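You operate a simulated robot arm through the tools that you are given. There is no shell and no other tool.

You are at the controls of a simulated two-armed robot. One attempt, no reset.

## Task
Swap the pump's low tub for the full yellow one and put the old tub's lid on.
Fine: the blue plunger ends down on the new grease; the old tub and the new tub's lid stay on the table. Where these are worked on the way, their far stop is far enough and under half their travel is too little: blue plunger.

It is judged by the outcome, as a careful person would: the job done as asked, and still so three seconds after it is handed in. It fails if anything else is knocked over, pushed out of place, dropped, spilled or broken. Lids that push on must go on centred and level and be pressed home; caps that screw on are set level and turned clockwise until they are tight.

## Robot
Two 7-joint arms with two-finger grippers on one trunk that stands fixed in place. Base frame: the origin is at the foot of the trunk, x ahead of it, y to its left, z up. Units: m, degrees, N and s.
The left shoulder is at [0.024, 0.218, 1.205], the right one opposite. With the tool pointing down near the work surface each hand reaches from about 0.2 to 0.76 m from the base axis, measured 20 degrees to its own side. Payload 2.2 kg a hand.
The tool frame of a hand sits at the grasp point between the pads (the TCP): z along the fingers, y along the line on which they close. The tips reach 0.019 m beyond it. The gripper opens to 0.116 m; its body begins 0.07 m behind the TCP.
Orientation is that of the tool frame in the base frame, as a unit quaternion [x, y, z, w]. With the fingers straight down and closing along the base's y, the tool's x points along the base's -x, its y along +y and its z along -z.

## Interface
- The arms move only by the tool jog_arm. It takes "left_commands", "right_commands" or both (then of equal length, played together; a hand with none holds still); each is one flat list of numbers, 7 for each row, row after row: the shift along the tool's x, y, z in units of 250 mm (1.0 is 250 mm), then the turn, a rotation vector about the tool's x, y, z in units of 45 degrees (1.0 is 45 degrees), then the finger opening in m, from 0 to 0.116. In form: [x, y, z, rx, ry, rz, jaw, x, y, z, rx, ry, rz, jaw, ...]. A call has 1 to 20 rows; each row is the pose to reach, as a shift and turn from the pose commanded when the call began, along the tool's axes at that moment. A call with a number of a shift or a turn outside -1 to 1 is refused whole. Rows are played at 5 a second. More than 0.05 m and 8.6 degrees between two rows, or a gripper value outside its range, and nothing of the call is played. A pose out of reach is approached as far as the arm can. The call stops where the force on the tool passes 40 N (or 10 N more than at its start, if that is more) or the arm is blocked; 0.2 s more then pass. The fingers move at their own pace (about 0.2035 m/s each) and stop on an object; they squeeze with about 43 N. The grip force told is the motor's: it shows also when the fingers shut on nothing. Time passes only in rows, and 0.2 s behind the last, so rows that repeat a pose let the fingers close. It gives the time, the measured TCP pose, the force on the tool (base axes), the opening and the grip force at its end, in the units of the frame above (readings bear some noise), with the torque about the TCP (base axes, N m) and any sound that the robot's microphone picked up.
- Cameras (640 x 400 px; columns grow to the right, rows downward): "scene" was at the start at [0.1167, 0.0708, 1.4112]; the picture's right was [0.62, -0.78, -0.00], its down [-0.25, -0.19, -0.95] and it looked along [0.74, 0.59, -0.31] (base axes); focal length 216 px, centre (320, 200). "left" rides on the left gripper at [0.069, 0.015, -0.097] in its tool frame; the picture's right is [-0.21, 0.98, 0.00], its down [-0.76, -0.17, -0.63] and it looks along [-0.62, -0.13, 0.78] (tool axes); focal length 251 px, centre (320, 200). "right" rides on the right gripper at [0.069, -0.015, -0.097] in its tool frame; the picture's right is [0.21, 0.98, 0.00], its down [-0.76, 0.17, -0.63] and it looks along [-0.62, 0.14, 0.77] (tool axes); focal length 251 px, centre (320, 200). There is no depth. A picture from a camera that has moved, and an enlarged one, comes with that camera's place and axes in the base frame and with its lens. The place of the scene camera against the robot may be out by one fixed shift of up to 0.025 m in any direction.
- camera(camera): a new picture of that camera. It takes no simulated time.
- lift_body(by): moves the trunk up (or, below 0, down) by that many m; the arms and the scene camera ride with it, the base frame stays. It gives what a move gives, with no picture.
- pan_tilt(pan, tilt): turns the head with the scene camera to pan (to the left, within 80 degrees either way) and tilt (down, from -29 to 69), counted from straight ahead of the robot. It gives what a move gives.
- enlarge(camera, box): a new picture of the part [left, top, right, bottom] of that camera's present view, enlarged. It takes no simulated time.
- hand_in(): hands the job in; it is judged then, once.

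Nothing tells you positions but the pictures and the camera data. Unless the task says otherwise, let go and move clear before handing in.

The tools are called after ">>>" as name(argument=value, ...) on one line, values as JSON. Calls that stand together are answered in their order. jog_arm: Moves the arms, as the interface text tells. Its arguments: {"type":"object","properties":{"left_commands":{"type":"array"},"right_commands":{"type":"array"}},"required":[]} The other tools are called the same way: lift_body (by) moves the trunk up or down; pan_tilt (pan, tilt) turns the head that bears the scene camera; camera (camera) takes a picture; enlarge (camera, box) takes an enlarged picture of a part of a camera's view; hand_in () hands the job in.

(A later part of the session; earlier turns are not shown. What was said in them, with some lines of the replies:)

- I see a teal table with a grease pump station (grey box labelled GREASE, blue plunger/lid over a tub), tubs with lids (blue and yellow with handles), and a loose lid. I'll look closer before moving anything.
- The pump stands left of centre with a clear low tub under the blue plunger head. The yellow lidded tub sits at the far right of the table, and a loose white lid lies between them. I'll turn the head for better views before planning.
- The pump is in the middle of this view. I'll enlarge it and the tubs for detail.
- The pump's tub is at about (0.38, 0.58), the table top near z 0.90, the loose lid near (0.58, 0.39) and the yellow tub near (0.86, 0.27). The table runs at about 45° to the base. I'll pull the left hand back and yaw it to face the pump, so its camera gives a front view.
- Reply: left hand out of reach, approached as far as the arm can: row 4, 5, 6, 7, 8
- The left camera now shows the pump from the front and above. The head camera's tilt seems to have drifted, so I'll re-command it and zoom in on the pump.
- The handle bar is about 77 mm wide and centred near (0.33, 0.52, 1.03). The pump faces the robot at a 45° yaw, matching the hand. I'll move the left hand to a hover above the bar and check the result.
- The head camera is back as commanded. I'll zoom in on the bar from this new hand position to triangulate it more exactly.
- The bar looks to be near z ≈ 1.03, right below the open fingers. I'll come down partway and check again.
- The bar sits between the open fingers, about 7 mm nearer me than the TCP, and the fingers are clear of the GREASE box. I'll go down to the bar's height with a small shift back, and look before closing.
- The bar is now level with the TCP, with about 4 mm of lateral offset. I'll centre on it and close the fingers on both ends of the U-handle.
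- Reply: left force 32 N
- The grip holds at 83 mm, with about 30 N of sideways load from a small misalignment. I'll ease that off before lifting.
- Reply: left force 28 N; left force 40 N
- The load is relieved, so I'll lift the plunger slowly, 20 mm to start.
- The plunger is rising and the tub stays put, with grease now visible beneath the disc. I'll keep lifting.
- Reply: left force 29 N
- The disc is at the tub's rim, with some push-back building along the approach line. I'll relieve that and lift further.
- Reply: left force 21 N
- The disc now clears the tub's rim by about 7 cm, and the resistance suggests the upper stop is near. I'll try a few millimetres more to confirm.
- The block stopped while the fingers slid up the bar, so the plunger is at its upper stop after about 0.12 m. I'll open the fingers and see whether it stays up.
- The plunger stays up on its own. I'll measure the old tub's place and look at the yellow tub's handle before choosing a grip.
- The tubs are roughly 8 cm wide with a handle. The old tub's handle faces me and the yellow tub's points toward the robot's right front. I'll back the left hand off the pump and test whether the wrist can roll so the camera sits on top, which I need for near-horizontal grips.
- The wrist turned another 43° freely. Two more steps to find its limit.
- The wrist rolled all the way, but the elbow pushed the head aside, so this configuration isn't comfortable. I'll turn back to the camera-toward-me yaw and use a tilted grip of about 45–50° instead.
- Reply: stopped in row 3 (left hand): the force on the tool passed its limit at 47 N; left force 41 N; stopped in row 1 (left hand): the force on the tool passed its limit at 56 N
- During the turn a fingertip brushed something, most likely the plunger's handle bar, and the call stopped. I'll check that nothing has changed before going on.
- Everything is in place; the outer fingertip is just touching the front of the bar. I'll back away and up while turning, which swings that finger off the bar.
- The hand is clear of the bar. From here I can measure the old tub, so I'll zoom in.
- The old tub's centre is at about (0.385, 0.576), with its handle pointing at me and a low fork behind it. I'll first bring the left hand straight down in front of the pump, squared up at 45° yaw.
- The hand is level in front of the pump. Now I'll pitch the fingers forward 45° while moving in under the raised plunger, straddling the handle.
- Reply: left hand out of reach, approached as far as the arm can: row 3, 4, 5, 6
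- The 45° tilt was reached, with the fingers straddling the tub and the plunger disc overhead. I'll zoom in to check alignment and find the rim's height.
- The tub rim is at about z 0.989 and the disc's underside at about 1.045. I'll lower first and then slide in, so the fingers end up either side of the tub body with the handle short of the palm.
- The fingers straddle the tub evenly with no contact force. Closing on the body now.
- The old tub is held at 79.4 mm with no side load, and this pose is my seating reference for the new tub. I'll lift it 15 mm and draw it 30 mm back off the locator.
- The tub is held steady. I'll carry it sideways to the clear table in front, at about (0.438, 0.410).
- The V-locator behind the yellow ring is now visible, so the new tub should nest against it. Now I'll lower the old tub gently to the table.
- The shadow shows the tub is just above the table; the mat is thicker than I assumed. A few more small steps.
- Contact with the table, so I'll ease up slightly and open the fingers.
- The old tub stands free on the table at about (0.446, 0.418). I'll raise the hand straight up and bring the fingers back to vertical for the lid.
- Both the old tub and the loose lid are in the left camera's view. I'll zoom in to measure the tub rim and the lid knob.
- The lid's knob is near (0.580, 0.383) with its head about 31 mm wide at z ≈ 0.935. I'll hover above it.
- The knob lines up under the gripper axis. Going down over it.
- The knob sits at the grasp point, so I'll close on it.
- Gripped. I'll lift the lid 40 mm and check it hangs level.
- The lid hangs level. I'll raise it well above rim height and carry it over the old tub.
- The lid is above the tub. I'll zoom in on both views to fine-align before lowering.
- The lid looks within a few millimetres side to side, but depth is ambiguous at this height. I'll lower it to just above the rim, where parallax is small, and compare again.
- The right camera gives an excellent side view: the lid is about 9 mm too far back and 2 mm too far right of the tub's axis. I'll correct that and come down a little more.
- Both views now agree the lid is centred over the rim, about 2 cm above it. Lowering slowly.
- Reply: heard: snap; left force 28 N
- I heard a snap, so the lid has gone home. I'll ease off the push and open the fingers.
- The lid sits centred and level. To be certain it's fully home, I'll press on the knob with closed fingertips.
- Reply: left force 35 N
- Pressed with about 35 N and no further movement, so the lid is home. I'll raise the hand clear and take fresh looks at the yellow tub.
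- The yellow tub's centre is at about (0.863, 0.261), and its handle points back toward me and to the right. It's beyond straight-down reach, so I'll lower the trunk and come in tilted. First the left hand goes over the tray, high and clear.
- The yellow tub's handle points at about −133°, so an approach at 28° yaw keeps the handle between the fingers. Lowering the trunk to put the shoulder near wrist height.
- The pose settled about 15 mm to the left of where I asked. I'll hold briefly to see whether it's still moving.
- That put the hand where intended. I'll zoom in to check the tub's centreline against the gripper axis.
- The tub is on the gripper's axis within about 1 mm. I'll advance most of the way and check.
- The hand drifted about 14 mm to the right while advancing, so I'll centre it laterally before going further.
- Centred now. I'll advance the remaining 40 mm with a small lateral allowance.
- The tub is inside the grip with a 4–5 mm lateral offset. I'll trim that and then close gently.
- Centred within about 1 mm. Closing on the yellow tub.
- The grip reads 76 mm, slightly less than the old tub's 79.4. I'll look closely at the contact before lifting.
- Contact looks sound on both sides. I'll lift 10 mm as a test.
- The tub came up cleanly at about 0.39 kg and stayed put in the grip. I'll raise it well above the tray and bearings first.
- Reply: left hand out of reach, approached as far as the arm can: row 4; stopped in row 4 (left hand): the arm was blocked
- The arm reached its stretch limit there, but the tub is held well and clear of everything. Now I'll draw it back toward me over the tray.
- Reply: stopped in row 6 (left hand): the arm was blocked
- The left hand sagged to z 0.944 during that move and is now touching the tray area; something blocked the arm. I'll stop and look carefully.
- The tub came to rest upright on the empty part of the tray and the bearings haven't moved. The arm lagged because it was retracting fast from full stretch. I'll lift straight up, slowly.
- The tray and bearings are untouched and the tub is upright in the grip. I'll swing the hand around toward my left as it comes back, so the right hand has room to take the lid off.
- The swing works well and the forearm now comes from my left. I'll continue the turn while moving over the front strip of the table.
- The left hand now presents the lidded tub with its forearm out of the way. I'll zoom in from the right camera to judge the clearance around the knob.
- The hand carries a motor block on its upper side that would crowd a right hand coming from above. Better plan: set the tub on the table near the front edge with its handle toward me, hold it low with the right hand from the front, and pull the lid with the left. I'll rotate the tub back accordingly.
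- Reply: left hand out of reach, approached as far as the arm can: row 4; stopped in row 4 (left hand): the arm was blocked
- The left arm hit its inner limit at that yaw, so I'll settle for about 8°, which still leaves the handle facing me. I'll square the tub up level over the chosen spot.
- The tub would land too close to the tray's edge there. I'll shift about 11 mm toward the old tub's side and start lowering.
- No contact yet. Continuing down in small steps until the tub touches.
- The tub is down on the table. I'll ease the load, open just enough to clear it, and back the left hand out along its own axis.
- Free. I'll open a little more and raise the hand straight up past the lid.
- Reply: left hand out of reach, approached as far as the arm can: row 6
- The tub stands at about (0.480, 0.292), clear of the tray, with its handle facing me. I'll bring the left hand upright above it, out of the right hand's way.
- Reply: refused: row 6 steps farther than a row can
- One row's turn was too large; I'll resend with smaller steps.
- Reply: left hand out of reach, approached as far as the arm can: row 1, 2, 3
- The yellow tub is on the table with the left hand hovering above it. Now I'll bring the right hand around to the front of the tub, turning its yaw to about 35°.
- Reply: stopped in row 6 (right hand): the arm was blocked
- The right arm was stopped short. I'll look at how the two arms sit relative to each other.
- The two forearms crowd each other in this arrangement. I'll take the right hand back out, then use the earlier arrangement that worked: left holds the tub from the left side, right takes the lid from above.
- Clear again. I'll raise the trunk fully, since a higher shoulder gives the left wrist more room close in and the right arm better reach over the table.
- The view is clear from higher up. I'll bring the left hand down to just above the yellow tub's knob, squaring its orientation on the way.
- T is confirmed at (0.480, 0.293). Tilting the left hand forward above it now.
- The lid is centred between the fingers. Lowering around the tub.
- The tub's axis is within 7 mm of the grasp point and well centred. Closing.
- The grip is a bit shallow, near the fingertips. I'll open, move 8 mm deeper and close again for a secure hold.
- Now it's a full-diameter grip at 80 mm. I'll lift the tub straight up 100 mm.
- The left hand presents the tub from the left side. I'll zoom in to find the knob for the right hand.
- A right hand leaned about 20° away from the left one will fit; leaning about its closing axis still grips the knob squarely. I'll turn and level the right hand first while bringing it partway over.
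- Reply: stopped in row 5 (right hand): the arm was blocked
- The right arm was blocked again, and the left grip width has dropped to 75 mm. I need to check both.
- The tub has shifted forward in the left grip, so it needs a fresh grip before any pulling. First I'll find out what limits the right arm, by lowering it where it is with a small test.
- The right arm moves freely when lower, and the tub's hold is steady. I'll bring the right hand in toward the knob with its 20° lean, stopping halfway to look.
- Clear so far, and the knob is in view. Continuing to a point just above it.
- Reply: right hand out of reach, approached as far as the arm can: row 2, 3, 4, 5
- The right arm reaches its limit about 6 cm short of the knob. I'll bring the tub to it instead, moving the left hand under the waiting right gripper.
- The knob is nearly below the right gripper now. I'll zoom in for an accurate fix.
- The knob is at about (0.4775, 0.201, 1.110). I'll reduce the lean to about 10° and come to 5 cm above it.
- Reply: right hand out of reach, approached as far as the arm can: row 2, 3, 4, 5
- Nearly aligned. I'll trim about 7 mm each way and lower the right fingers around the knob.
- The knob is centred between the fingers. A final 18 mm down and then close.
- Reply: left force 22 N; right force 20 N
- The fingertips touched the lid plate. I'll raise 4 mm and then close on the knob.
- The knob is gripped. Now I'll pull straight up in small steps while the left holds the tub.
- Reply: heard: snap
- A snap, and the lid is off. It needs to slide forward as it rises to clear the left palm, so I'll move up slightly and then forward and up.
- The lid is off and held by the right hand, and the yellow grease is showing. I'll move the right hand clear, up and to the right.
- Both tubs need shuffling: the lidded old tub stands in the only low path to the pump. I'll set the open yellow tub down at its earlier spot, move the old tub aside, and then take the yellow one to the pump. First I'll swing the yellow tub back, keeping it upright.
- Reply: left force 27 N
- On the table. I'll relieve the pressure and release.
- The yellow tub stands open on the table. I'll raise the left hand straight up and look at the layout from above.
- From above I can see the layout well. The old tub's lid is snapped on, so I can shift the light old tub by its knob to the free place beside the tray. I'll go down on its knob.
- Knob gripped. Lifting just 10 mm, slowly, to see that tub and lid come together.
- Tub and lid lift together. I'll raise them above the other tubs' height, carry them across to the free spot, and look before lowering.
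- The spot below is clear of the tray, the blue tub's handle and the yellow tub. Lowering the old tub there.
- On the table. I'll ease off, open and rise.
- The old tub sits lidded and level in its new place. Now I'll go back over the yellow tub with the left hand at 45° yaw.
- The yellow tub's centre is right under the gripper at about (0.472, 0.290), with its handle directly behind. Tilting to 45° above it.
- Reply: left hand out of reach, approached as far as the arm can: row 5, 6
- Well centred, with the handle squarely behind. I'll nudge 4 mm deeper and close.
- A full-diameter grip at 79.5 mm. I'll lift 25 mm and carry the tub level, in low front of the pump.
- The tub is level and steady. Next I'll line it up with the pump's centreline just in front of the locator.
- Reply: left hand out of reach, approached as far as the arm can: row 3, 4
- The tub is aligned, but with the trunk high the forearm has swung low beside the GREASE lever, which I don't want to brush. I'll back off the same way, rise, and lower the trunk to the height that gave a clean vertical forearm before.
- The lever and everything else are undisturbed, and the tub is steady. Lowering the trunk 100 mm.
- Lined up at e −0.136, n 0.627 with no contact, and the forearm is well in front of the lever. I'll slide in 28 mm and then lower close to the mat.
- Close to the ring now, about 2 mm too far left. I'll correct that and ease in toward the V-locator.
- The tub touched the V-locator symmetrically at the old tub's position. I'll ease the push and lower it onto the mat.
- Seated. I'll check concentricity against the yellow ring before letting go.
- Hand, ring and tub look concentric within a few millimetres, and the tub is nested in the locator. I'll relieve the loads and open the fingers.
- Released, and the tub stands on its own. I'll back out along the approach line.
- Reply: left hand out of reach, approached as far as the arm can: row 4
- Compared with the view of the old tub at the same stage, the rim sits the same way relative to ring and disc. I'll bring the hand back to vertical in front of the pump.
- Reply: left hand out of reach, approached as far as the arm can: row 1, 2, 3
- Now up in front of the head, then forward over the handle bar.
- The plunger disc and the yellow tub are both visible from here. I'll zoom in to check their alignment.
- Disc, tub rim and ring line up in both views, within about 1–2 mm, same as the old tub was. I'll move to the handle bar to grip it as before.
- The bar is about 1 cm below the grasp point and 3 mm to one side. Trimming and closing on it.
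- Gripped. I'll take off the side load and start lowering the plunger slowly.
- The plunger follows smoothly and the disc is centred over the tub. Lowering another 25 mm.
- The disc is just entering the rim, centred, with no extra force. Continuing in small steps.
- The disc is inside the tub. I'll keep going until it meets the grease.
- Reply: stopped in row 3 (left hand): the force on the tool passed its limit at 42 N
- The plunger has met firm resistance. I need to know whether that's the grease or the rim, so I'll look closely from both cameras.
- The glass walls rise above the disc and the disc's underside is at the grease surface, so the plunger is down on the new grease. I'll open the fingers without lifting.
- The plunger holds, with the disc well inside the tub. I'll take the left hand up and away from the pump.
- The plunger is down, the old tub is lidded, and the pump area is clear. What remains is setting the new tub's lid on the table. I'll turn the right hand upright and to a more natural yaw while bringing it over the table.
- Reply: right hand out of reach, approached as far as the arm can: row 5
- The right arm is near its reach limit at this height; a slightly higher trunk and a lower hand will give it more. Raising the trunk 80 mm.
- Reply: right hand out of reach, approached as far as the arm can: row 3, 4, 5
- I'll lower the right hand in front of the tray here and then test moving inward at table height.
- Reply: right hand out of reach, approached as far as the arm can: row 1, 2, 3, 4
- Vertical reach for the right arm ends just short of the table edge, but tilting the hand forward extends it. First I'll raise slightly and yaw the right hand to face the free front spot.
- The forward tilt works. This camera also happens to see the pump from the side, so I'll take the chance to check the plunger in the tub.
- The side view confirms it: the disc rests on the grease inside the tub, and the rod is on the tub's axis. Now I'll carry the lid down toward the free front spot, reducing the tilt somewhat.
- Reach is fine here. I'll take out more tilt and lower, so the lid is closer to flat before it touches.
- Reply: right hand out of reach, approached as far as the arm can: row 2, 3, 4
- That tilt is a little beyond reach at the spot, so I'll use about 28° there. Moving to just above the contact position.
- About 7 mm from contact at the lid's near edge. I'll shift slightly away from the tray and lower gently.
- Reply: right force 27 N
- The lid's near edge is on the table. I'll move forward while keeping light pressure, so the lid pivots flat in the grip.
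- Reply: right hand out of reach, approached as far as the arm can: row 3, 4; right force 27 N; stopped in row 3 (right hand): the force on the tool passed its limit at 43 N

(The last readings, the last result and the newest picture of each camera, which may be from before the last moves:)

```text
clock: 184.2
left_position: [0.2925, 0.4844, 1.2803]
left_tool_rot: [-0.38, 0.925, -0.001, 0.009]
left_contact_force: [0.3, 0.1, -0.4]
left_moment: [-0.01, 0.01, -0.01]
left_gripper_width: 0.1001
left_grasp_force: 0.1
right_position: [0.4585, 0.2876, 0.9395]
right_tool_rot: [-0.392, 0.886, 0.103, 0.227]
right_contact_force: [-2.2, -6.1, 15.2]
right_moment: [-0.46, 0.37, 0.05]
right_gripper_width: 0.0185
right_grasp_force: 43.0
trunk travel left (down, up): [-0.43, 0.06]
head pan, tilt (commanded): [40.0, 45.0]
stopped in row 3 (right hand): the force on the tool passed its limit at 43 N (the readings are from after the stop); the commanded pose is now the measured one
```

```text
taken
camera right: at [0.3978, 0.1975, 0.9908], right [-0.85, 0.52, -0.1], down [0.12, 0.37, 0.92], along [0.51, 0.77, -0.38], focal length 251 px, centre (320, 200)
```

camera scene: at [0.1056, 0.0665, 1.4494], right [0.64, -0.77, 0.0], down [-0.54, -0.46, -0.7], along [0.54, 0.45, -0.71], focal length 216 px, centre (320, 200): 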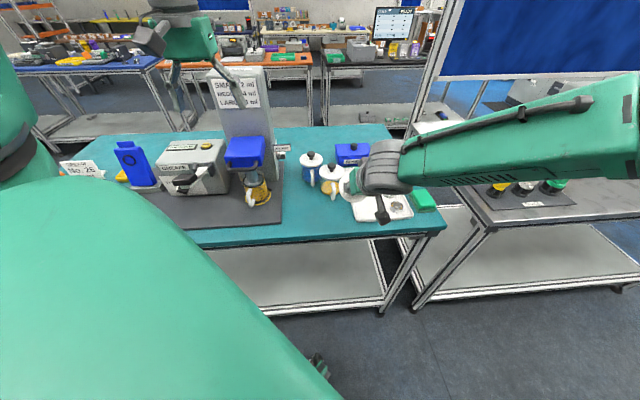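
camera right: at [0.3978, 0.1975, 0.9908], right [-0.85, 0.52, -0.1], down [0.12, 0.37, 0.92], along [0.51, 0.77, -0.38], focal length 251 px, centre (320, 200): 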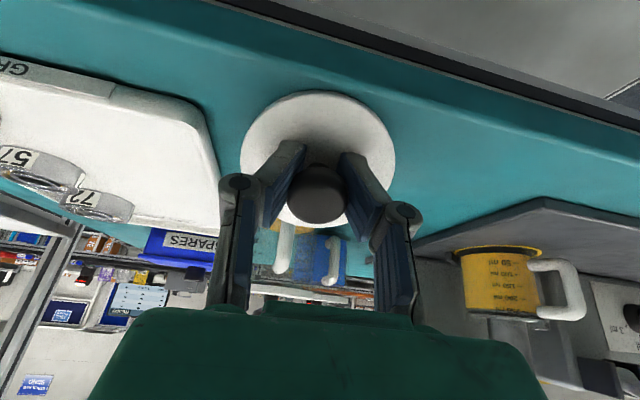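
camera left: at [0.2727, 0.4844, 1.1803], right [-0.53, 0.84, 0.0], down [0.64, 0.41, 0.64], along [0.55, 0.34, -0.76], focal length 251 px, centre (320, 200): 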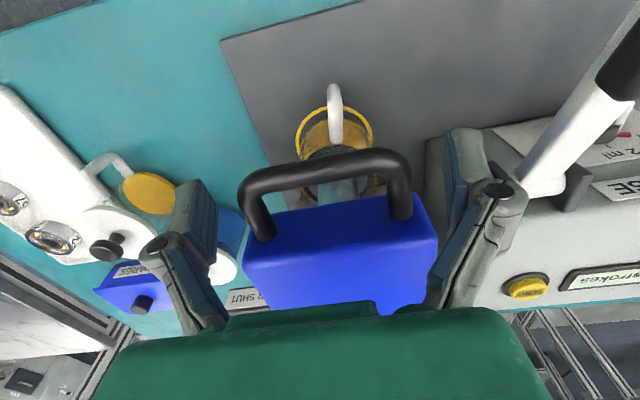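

The pads clamp too firmly for the lid to pivot. I'll relax the grip by a fraction of a millimetre while holding position, so the lid can settle while still guided by the fingers.

>>> jog_arm(right_commands=[0, 0, 0, 0, 0, 0, 0.0183, 0, 0, 0, 0, 0, 0, 0.0186, 0, 0, 0, 0, 0, 0, 0.0189])

>>> camera(camera="right")

```text
clock: 185.0
left_position: [0.2914, 0.486, 1.2813]
left_tool_rot: [-0.38, 0.925, 0.0, 0.009]
left_contact_force: [0.4, -0.3, -0.6]
left_moment: [0.0, 0.02, 0.01]
left_gripper_width: 0.0999
left_grasp_force: 0.0
right_position: [0.4573, 0.2876, 0.9397]
right_tool_rot: [-0.393, 0.885, 0.102, 0.227]
right_contact_force: [1.1, 1.3, 19.7]
right_moment: [-0.24, 0.27, 0.01]
right_gripper_width: 0.0234
right_grasp_force: 15.1
trunk travel left (down, up): [-0.43, 0.06]
head pan, tilt (commanded): [40.0, 45.0]
```

```text
taken
camera right: at [0.3972, 0.1974, 0.9904], right [-0.85, 0.52, -0.1], down [0.12, 0.38, 0.92], along [0.51, 0.77, -0.38], focal length 251 px, centre (320, 200)
```

right: 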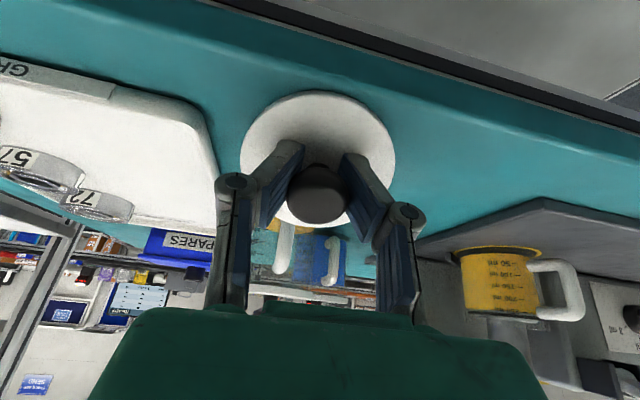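

Good, the grip force has dropped to 15 N. Now I'll press down and forward gently so it pivots.

>>> jog_arm(right_commands=[0.002, 0, 0.0035, 0, 0, 0, 0.0195, 0.003, 0, 0.0075, 0, 0, 0, 0.02, 0.004, 0, 0.0115, 0, 0, 0, 0.0205])

>>> camera(camera="right")

```text
clock: 185.8
left_position: [0.2913, 0.4845, 1.2818]
left_tool_rot: [-0.38, 0.925, 0.0, 0.009]
left_contact_force: [0.0, -0.1, 0.2]
left_moment: [-0.03, 0.0, -0.01]
left_gripper_width: 0.1001
left_grasp_force: 0.2
right_position: [0.4573, 0.2867, 0.9388]
right_tool_rot: [-0.392, 0.885, 0.104, 0.229]
right_contact_force: [-2.7, -2.7, 7.7]
right_moment: [-0.19, 0.27, -0.06]
right_gripper_width: 0.0207
right_grasp_force: 42.6
trunk travel left (down, up): [-0.43, 0.06]
head pan, tilt (commanded): [40.0, 45.0]
stopped in row 3 (right hand): the force on the tool passed its limit at 42 N (the readings are from after the stop); the commanded pose is now the measured one
```

```text
taken
camera right: at [0.3964, 0.1966, 0.99], right [-0.85, 0.52, -0.1], down [0.12, 0.37, 0.92], along [0.51, 0.77, -0.38], focal length 251 px, centre (320, 200)
```

right: 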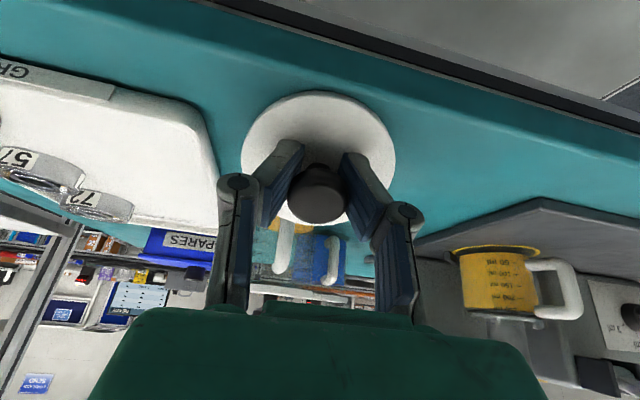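

The clamp firmed up again. I'll find the jaw setting that gives only a light hold.

>>> jog_arm(right_commands=[-0.001, 0, -0.003, 0, 0, 0, 0.0215, -0.001, 0, -0.003, 0, 0, 0, 0.022, -0.001, 0, -0.003, 0, 0, 0, 0.022])

>>> jog_arm(right_commands=[0, 0, 0, 0, 0, 0, 0.0225, 0, 0, 0, 0, 0, 0, 0.0228, 0, 0, 0, 0, 0, 0, 0.0228])

>>> camera(camera="right")

```text
clock: 186.6
left_position: [0.2909, 0.4855, 1.2817]
left_tool_rot: [-0.38, 0.925, 0.0, 0.009]
left_contact_force: [0.3, -0.3, 0.8]
left_moment: [-0.05, 0.0, 0.01]
left_gripper_width: 0.1002
left_grasp_force: 0.1
right_position: [0.4581, 0.2856, 0.9392]
right_tool_rot: [-0.392, 0.885, 0.103, 0.229]
right_contact_force: [-0.5, 1.0, 7.7]
right_moment: [-0.03, 0.18, -0.01]
right_gripper_width: 0.0233
right_grasp_force: 0.4
trunk travel left (down, up): [-0.43, 0.06]
head pan, tilt (commanded): [40.0, 45.0]
```

```text
clock: 187.4
left_position: [0.291, 0.485, 1.2824]
left_tool_rot: [-0.38, 0.925, 0.0, 0.011]
left_contact_force: [0.5, 0.5, -0.3]
left_moment: [-0.01, 0.01, 0.0]
left_gripper_width: 0.1
left_grasp_force: 0.2
right_position: [0.4582, 0.2853, 0.9393]
right_tool_rot: [-0.391, 0.886, 0.102, 0.228]
right_contact_force: [-0.6, 0.9, 7.9]
right_moment: [-0.04, 0.11, -0.02]
right_gripper_width: 0.0236
right_grasp_force: 0.7
trunk travel left (down, up): [-0.43, 0.06]
head pan, tilt (commanded): [40.0, 45.0]
```

```text
taken
camera right: at [0.3974, 0.196, 0.9901], right [-0.85, 0.52, -0.1], down [0.12, 0.37, 0.92], along [0.51, 0.77, -0.38], focal length 251 px, centre (320, 200)
```

right: 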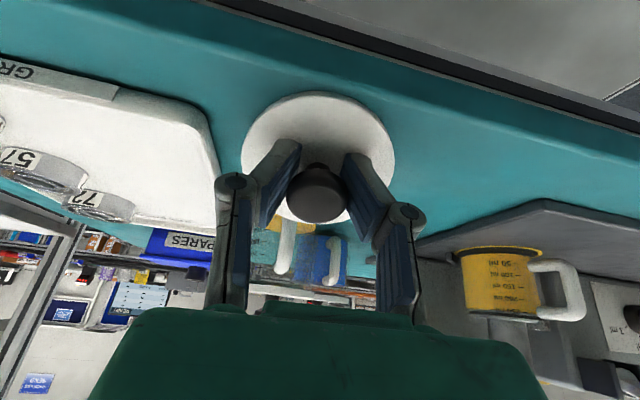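

The hold is now light. Pressing down gently should lay the lid flat.

>>> jog_arm(right_commands=[0.002, 0, 0.004, 0, 0, 0, 0.024, 0.004, 0, 0.008, 0, 0, 0, 0.0245, 0.006, 0, 0.011, 0, 0, 0, 0.0245])

>>> camera(camera="right")

```text
clock: 188.2
left_position: [0.291, 0.4833, 1.2812]
left_tool_rot: [-0.38, 0.925, 0.0, 0.009]
left_contact_force: [-0.1, 1.3, -0.5]
left_moment: [-0.02, -0.01, 0.03]
left_gripper_width: 0.0999
left_grasp_force: 0.1
right_position: [0.4585, 0.2853, 0.936]
right_tool_rot: [-0.392, 0.885, 0.103, 0.228]
right_contact_force: [4.3, -0.3, 17.6]
right_moment: [-0.26, 0.07, 0.08]
right_gripper_width: 0.0242
right_grasp_force: 11.8
trunk travel left (down, up): [-0.43, 0.06]
head pan, tilt (commanded): [40.0, 45.0]
```

```text
taken
camera right: at [0.3968, 0.1966, 0.9875], right [-0.85, 0.52, -0.1], down [0.12, 0.37, 0.92], along [0.51, 0.77, -0.38], focal length 251 px, centre (320, 200)
```

right: 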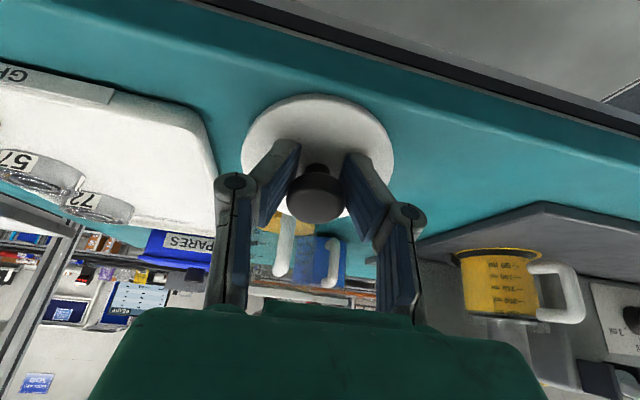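

It's flattening: the lid now looks less tilted. Continuing.

>>> jog_arm(right_commands=[0.001, 0, 0.005, 0, 0, 0, 0.0255, 0.002, 0, 0.009, 0, 0, 0, 0.0262, 0.003, 0, 0.013, 0, 0, 0, 0.027])

>>> camera(camera="right")

```text
clock: 189.0
left_position: [0.2893, 0.4852, 1.2816]
left_tool_rot: [-0.38, 0.925, 0.0, 0.01]
left_contact_force: [0.3, 0.5, 0.0]
left_moment: [-0.02, 0.01, -0.02]
left_gripper_width: 0.0999
left_grasp_force: 0.1
right_position: [0.458, 0.2874, 0.9337]
right_tool_rot: [-0.392, 0.885, 0.103, 0.229]
right_contact_force: [0.8, -1.9, 25.2]
right_moment: [-0.19, 0.16, 0.02]
right_gripper_width: 0.0282
right_grasp_force: 11.6
trunk travel left (down, up): [-0.43, 0.06]
head pan, tilt (commanded): [40.0, 45.0]
```

```text
taken
camera right: at [0.3967, 0.197, 0.9846], right [-0.85, 0.52, -0.1], down [0.12, 0.37, 0.92], along [0.51, 0.77, -0.38], focal length 251 px, centre (320, 200)
```

right: 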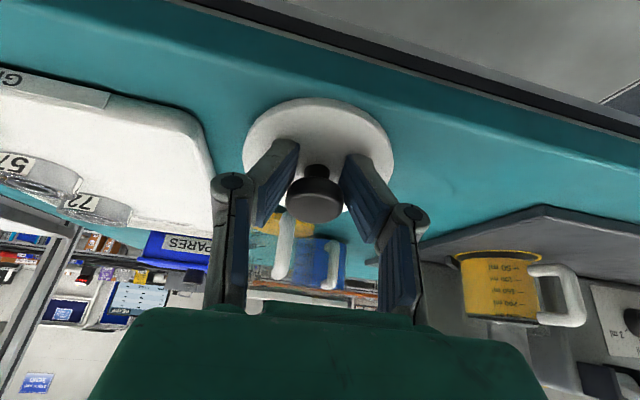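

>>> jog_arm(right_commands=[0.001, 0, 0.004, 0, 0, 0, 0.029, 0.002, 0, 0.008, 0, 0, 0, 0.031, 0.003, 0, 0.01, 0, 0, 0, 0.033])

>>> camera(camera="right")

```text
clock: 189.8
left_position: [0.2903, 0.4833, 1.2826]
left_tool_rot: [-0.38, 0.925, 0.0, 0.01]
left_contact_force: [0.0, -0.4, -0.4]
left_moment: [0.02, 0.0, 0.02]
left_gripper_width: 0.1004
left_grasp_force: 0.1
right_position: [0.4574, 0.2863, 0.9306]
right_tool_rot: [-0.392, 0.885, 0.104, 0.229]
right_contact_force: [4.6, 6.0, 18.2]
right_moment: [0.03, -0.06, 0.02]
right_gripper_width: 0.033
right_grasp_force: 0.1
trunk travel left (down, up): [-0.43, 0.06]
head pan, tilt (commanded): [40.0, 45.0]
```

```text
taken
camera right: at [0.396, 0.1964, 0.982], right [-0.85, 0.52, -0.1], down [0.12, 0.37, 0.92], along [0.51, 0.77, -0.38], focal length 251 px, centre (320, 200)
```

right: 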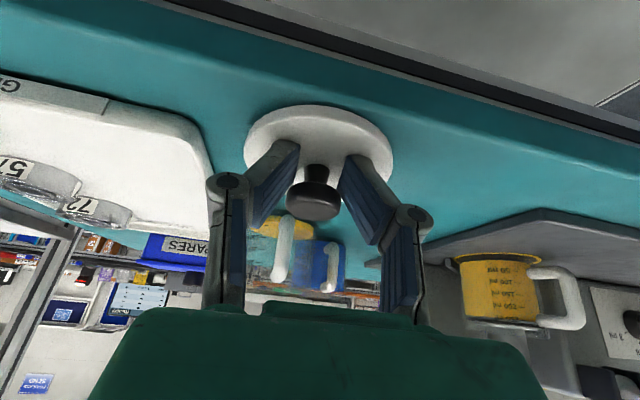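

The lid lies flat on the table. I'll open wider and withdraw the right hand along its own axis.

>>> jog_arm(right_commands=[0, 0, -0.01, 0, 0, 0, 0.045, 0, 0, -0.02, 0, 0, 0, 0.07, 0, 0, -0.06, 0, 0, 0, 0.08, 0, 0, -0.16, 0, 0, 0, 0.08, 0, 0, -0.28, 0, 0, 0, 0.08])

>>> camera(camera="right")

>>> camera(camera="scene")

```text
clock: 191.0
left_position: [0.289, 0.4852, 1.2833]
left_tool_rot: [-0.38, 0.925, 0.0, 0.009]
left_contact_force: [-0.1, -0.3, -0.9]
left_moment: [-0.02, 0.03, 0.01]
left_gripper_width: 0.0998
left_grasp_force: 0.0
right_position: [0.4351, 0.2625, 0.9912]
right_tool_rot: [-0.393, 0.885, 0.103, 0.227]
right_contact_force: [0.6, 0.5, -0.4]
right_moment: [0.0, -0.01, 0.0]
right_gripper_width: 0.0798
right_grasp_force: 0.1
trunk travel left (down, up): [-0.43, 0.06]
head pan, tilt (commanded): [40.0, 45.0]
```

```text
taken
camera right: at [0.3744, 0.1723, 1.0429], right [-0.85, 0.52, -0.1], down [0.12, 0.37, 0.92], along [0.51, 0.77, -0.38], focal length 251 px, centre (320, 200)
```

right: 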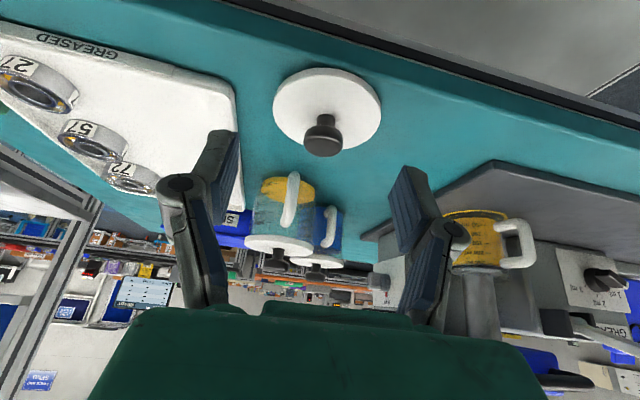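

```text
taken
camera scene: at [0.1049, 0.066, 1.4495], right [0.64, -0.77, 0.0], down [-0.54, -0.46, -0.7], along [0.54, 0.45, -0.71], focal length 216 px, centre (320, 200)
```

scene: 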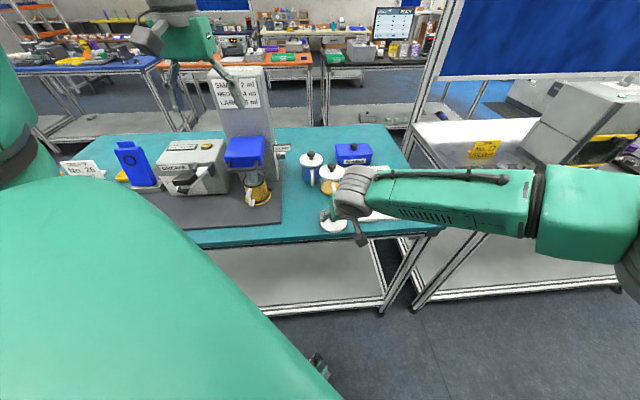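

The lid rests flat on the table. I'll raise the right hand and retreat clear.

>>> jog_arm(right_commands=[-0.057, 0, -0.105, 0, 0, 0, 0.08, -0.114, 0, -0.211, 0, 0, 0, 0.08, -0.171, 0, -0.316, 0, 0, 0, 0.08, -0.15, -0.05, -0.4, 0, 0.1, 0, 0.08, -0.12, -0.12, -0.46, 0, 0.2, 0, 0.08, -0.08, -0.2, -0.52, 0, 0.3, 0, 0.08, -0.04, -0.3, -0.56, 0, 0.4, 0, 0.08])

>>> camera(camera="scene")

```text
clock: 192.6
left_position: [0.2918, 0.4843, 1.2813]
left_tool_rot: [-0.38, 0.925, 0.001, 0.009]
left_contact_force: [0.2, 0.2, -0.2]
left_moment: [0.04, -0.01, 0.01]
left_gripper_width: 0.1
left_grasp_force: 0.1
right_position: [0.451, 0.1669, 1.1204]
right_tool_rot: [-0.405, 0.91, 0.04, 0.086]
right_contact_force: [-0.1, -1.3, -0.3]
right_moment: [0.05, 0.02, 0.02]
right_gripper_width: 0.0803
right_grasp_force: 0.0
trunk travel left (down, up): [-0.43, 0.06]
head pan, tilt (commanded): [40.0, 45.0]
```

```text
taken
camera scene: at [0.1063, 0.0652, 1.4494], right [0.64, -0.77, 0.0], down [-0.54, -0.46, -0.7], along [0.54, 0.45, -0.71], focal length 216 px, centre (320, 200)
```

scene: 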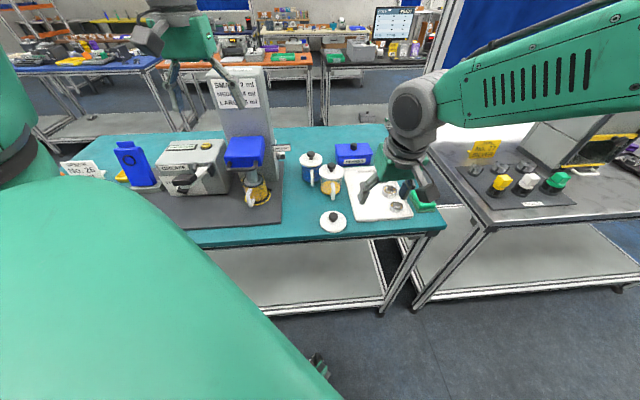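

Clear of the lid. I'll take the right hand further back to the right and then review the whole scene closely.

>>> jog_arm(right_commands=[0.0, -0.1, -0.1, 0, 0.05, 0.1, 0.08, 0.0, -0.22, -0.2, 0, 0.1, 0.2, 0.08, 0.0, -0.34, -0.3, 0, 0.15, 0.3, 0.08, 0.0, -0.46, -0.4, 0, 0.2, 0.4, 0.08, 0.0, -0.58, -0.5, 0, 0.24, 0.5, 0.08])

>>> enlarge(camera="scene", box=[80, 120, 300, 250])

>>> enlarge(camera="scene", box=[270, 120, 450, 250])

>>> enlarge(camera="scene", box=[220, 130, 290, 220])

>>> enlarge(camera="scene", box=[295, 140, 365, 240])

```text
clock: 193.8
left_position: [0.2917, 0.4843, 1.2819]
left_tool_rot: [-0.38, 0.925, 0.001, 0.009]
left_contact_force: [0.1, 0.3, -0.2]
left_moment: [0.02, 0.01, -0.02]
left_gripper_width: 0.1002
left_grasp_force: 0.0
right_position: [0.5439, 0.0496, 1.2411]
right_tool_rot: [-0.22, 0.975, 0.019, -0.009]
right_contact_force: [-0.1, -0.1, -0.8]
right_moment: [0.0, -0.01, 0.01]
right_gripper_width: 0.0802
right_grasp_force: 0.1
trunk travel left (down, up): [-0.43, 0.06]
head pan, tilt (commanded): [40.0, 45.0]
```

```text
2.91 times, centred on (190, 185) of scene
camera zoom: at [0.1069, 0.0644, 1.4494], right [0.64, -0.77, 0.0], down [-0.54, -0.46, -0.7], along [0.54, 0.45, -0.71], focal length 630 px, centre (698, 244)
```

zoom: 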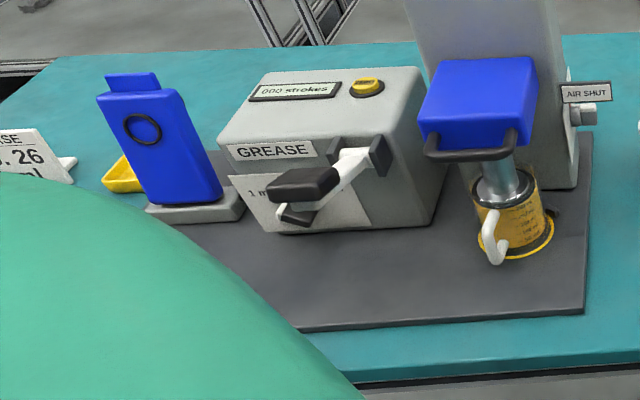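

```text
3.08 times, centred on (360, 185) of scene
camera zoom: at [0.1069, 0.0644, 1.4494], right [0.64, -0.77, 0.0], down [-0.54, -0.46, -0.7], along [0.54, 0.45, -0.71], focal length 666 px, centre (197, 246)
```

zoom: 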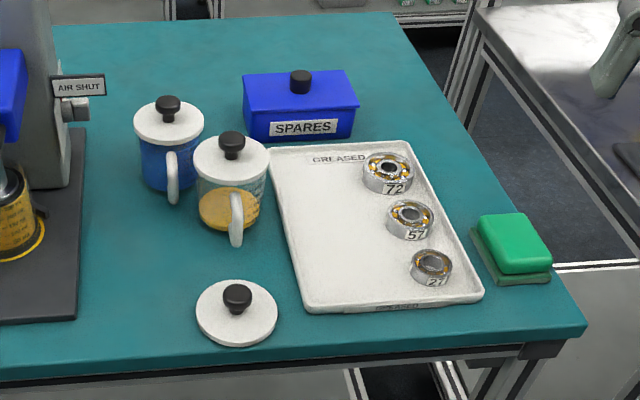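

```text
4.44 times, centred on (255, 175) of scene
camera zoom: at [0.1069, 0.0644, 1.4494], right [0.64, -0.77, 0.0], down [-0.54, -0.46, -0.7], along [0.54, 0.45, -0.71], focal length 962 px, centre (609, 311)
```

zoom: 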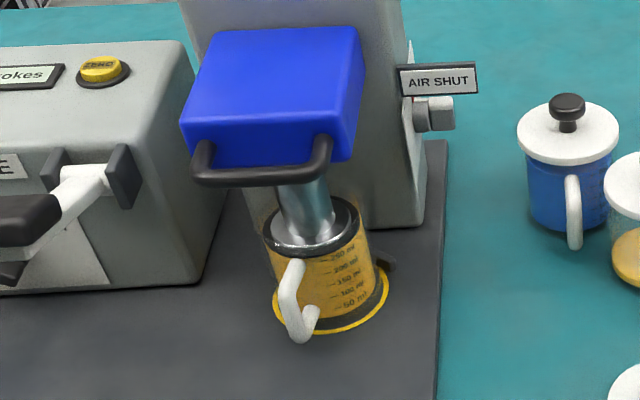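

```text
4.00 times, centred on (330, 190) of scene
camera zoom: at [0.1069, 0.0644, 1.4494], right [0.64, -0.77, 0.0], down [-0.54, -0.46, -0.7], along [0.54, 0.45, -0.71], focal length 866 px, centre (280, 240)
```

zoom: 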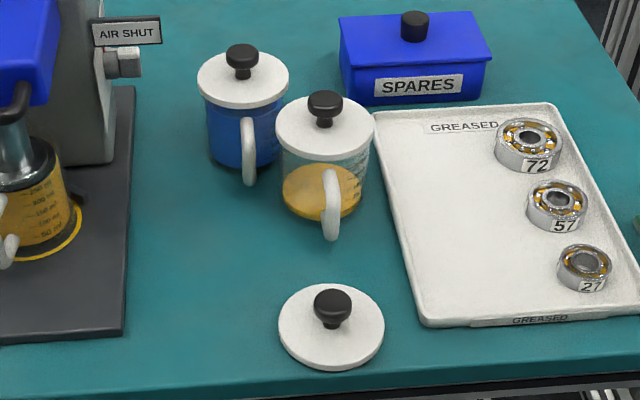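

I see the job finished: the full yellow tub is seated in the pump's ring with the blue plunger down on its grease, and the old tub stands on the table with its lid snapped on, level and centred. The new tub's lid lies flat on the table, everything else is where it was, and both hands are empty and clear. I'll hand it in.

>>> hand_in()

```text
The job is handed in.
```

The pump now has the full yellow tub in it, and I've handed the job in. I don't have the judge's result.

- **Yellow tub:** it sits in the pump's ring against the locator. The blue plunger is down on the new grease; I pushed until it stopped firmly, at about 42 N, and the side view shows the disc inside the tub at the grease surface.
- **Old tub:** it stands on the table with its lid on, centred and level. I heard it snap home and pressed it again with about 35 N, with no further movement. I later moved this tub aside by its lid to clear the path to the pump, and the lid held.
- **New tub's lid:** it lies flat on the table near the front edge.

Two moments did not go cleanly:

- **Handle bar:** a finger brushed the raised plunger's handle bar once, early on.
- **Tray:** the lidded yellow tub came down on an empty part of the bearing tray when the left arm sagged. I saw no change to the pump, tray or bearings afterwards.

In the last views, the tray and bearings, the SPARES box, the blue tub, the GREASE box and the air valve were all where they started. Both hands were empty and clear.
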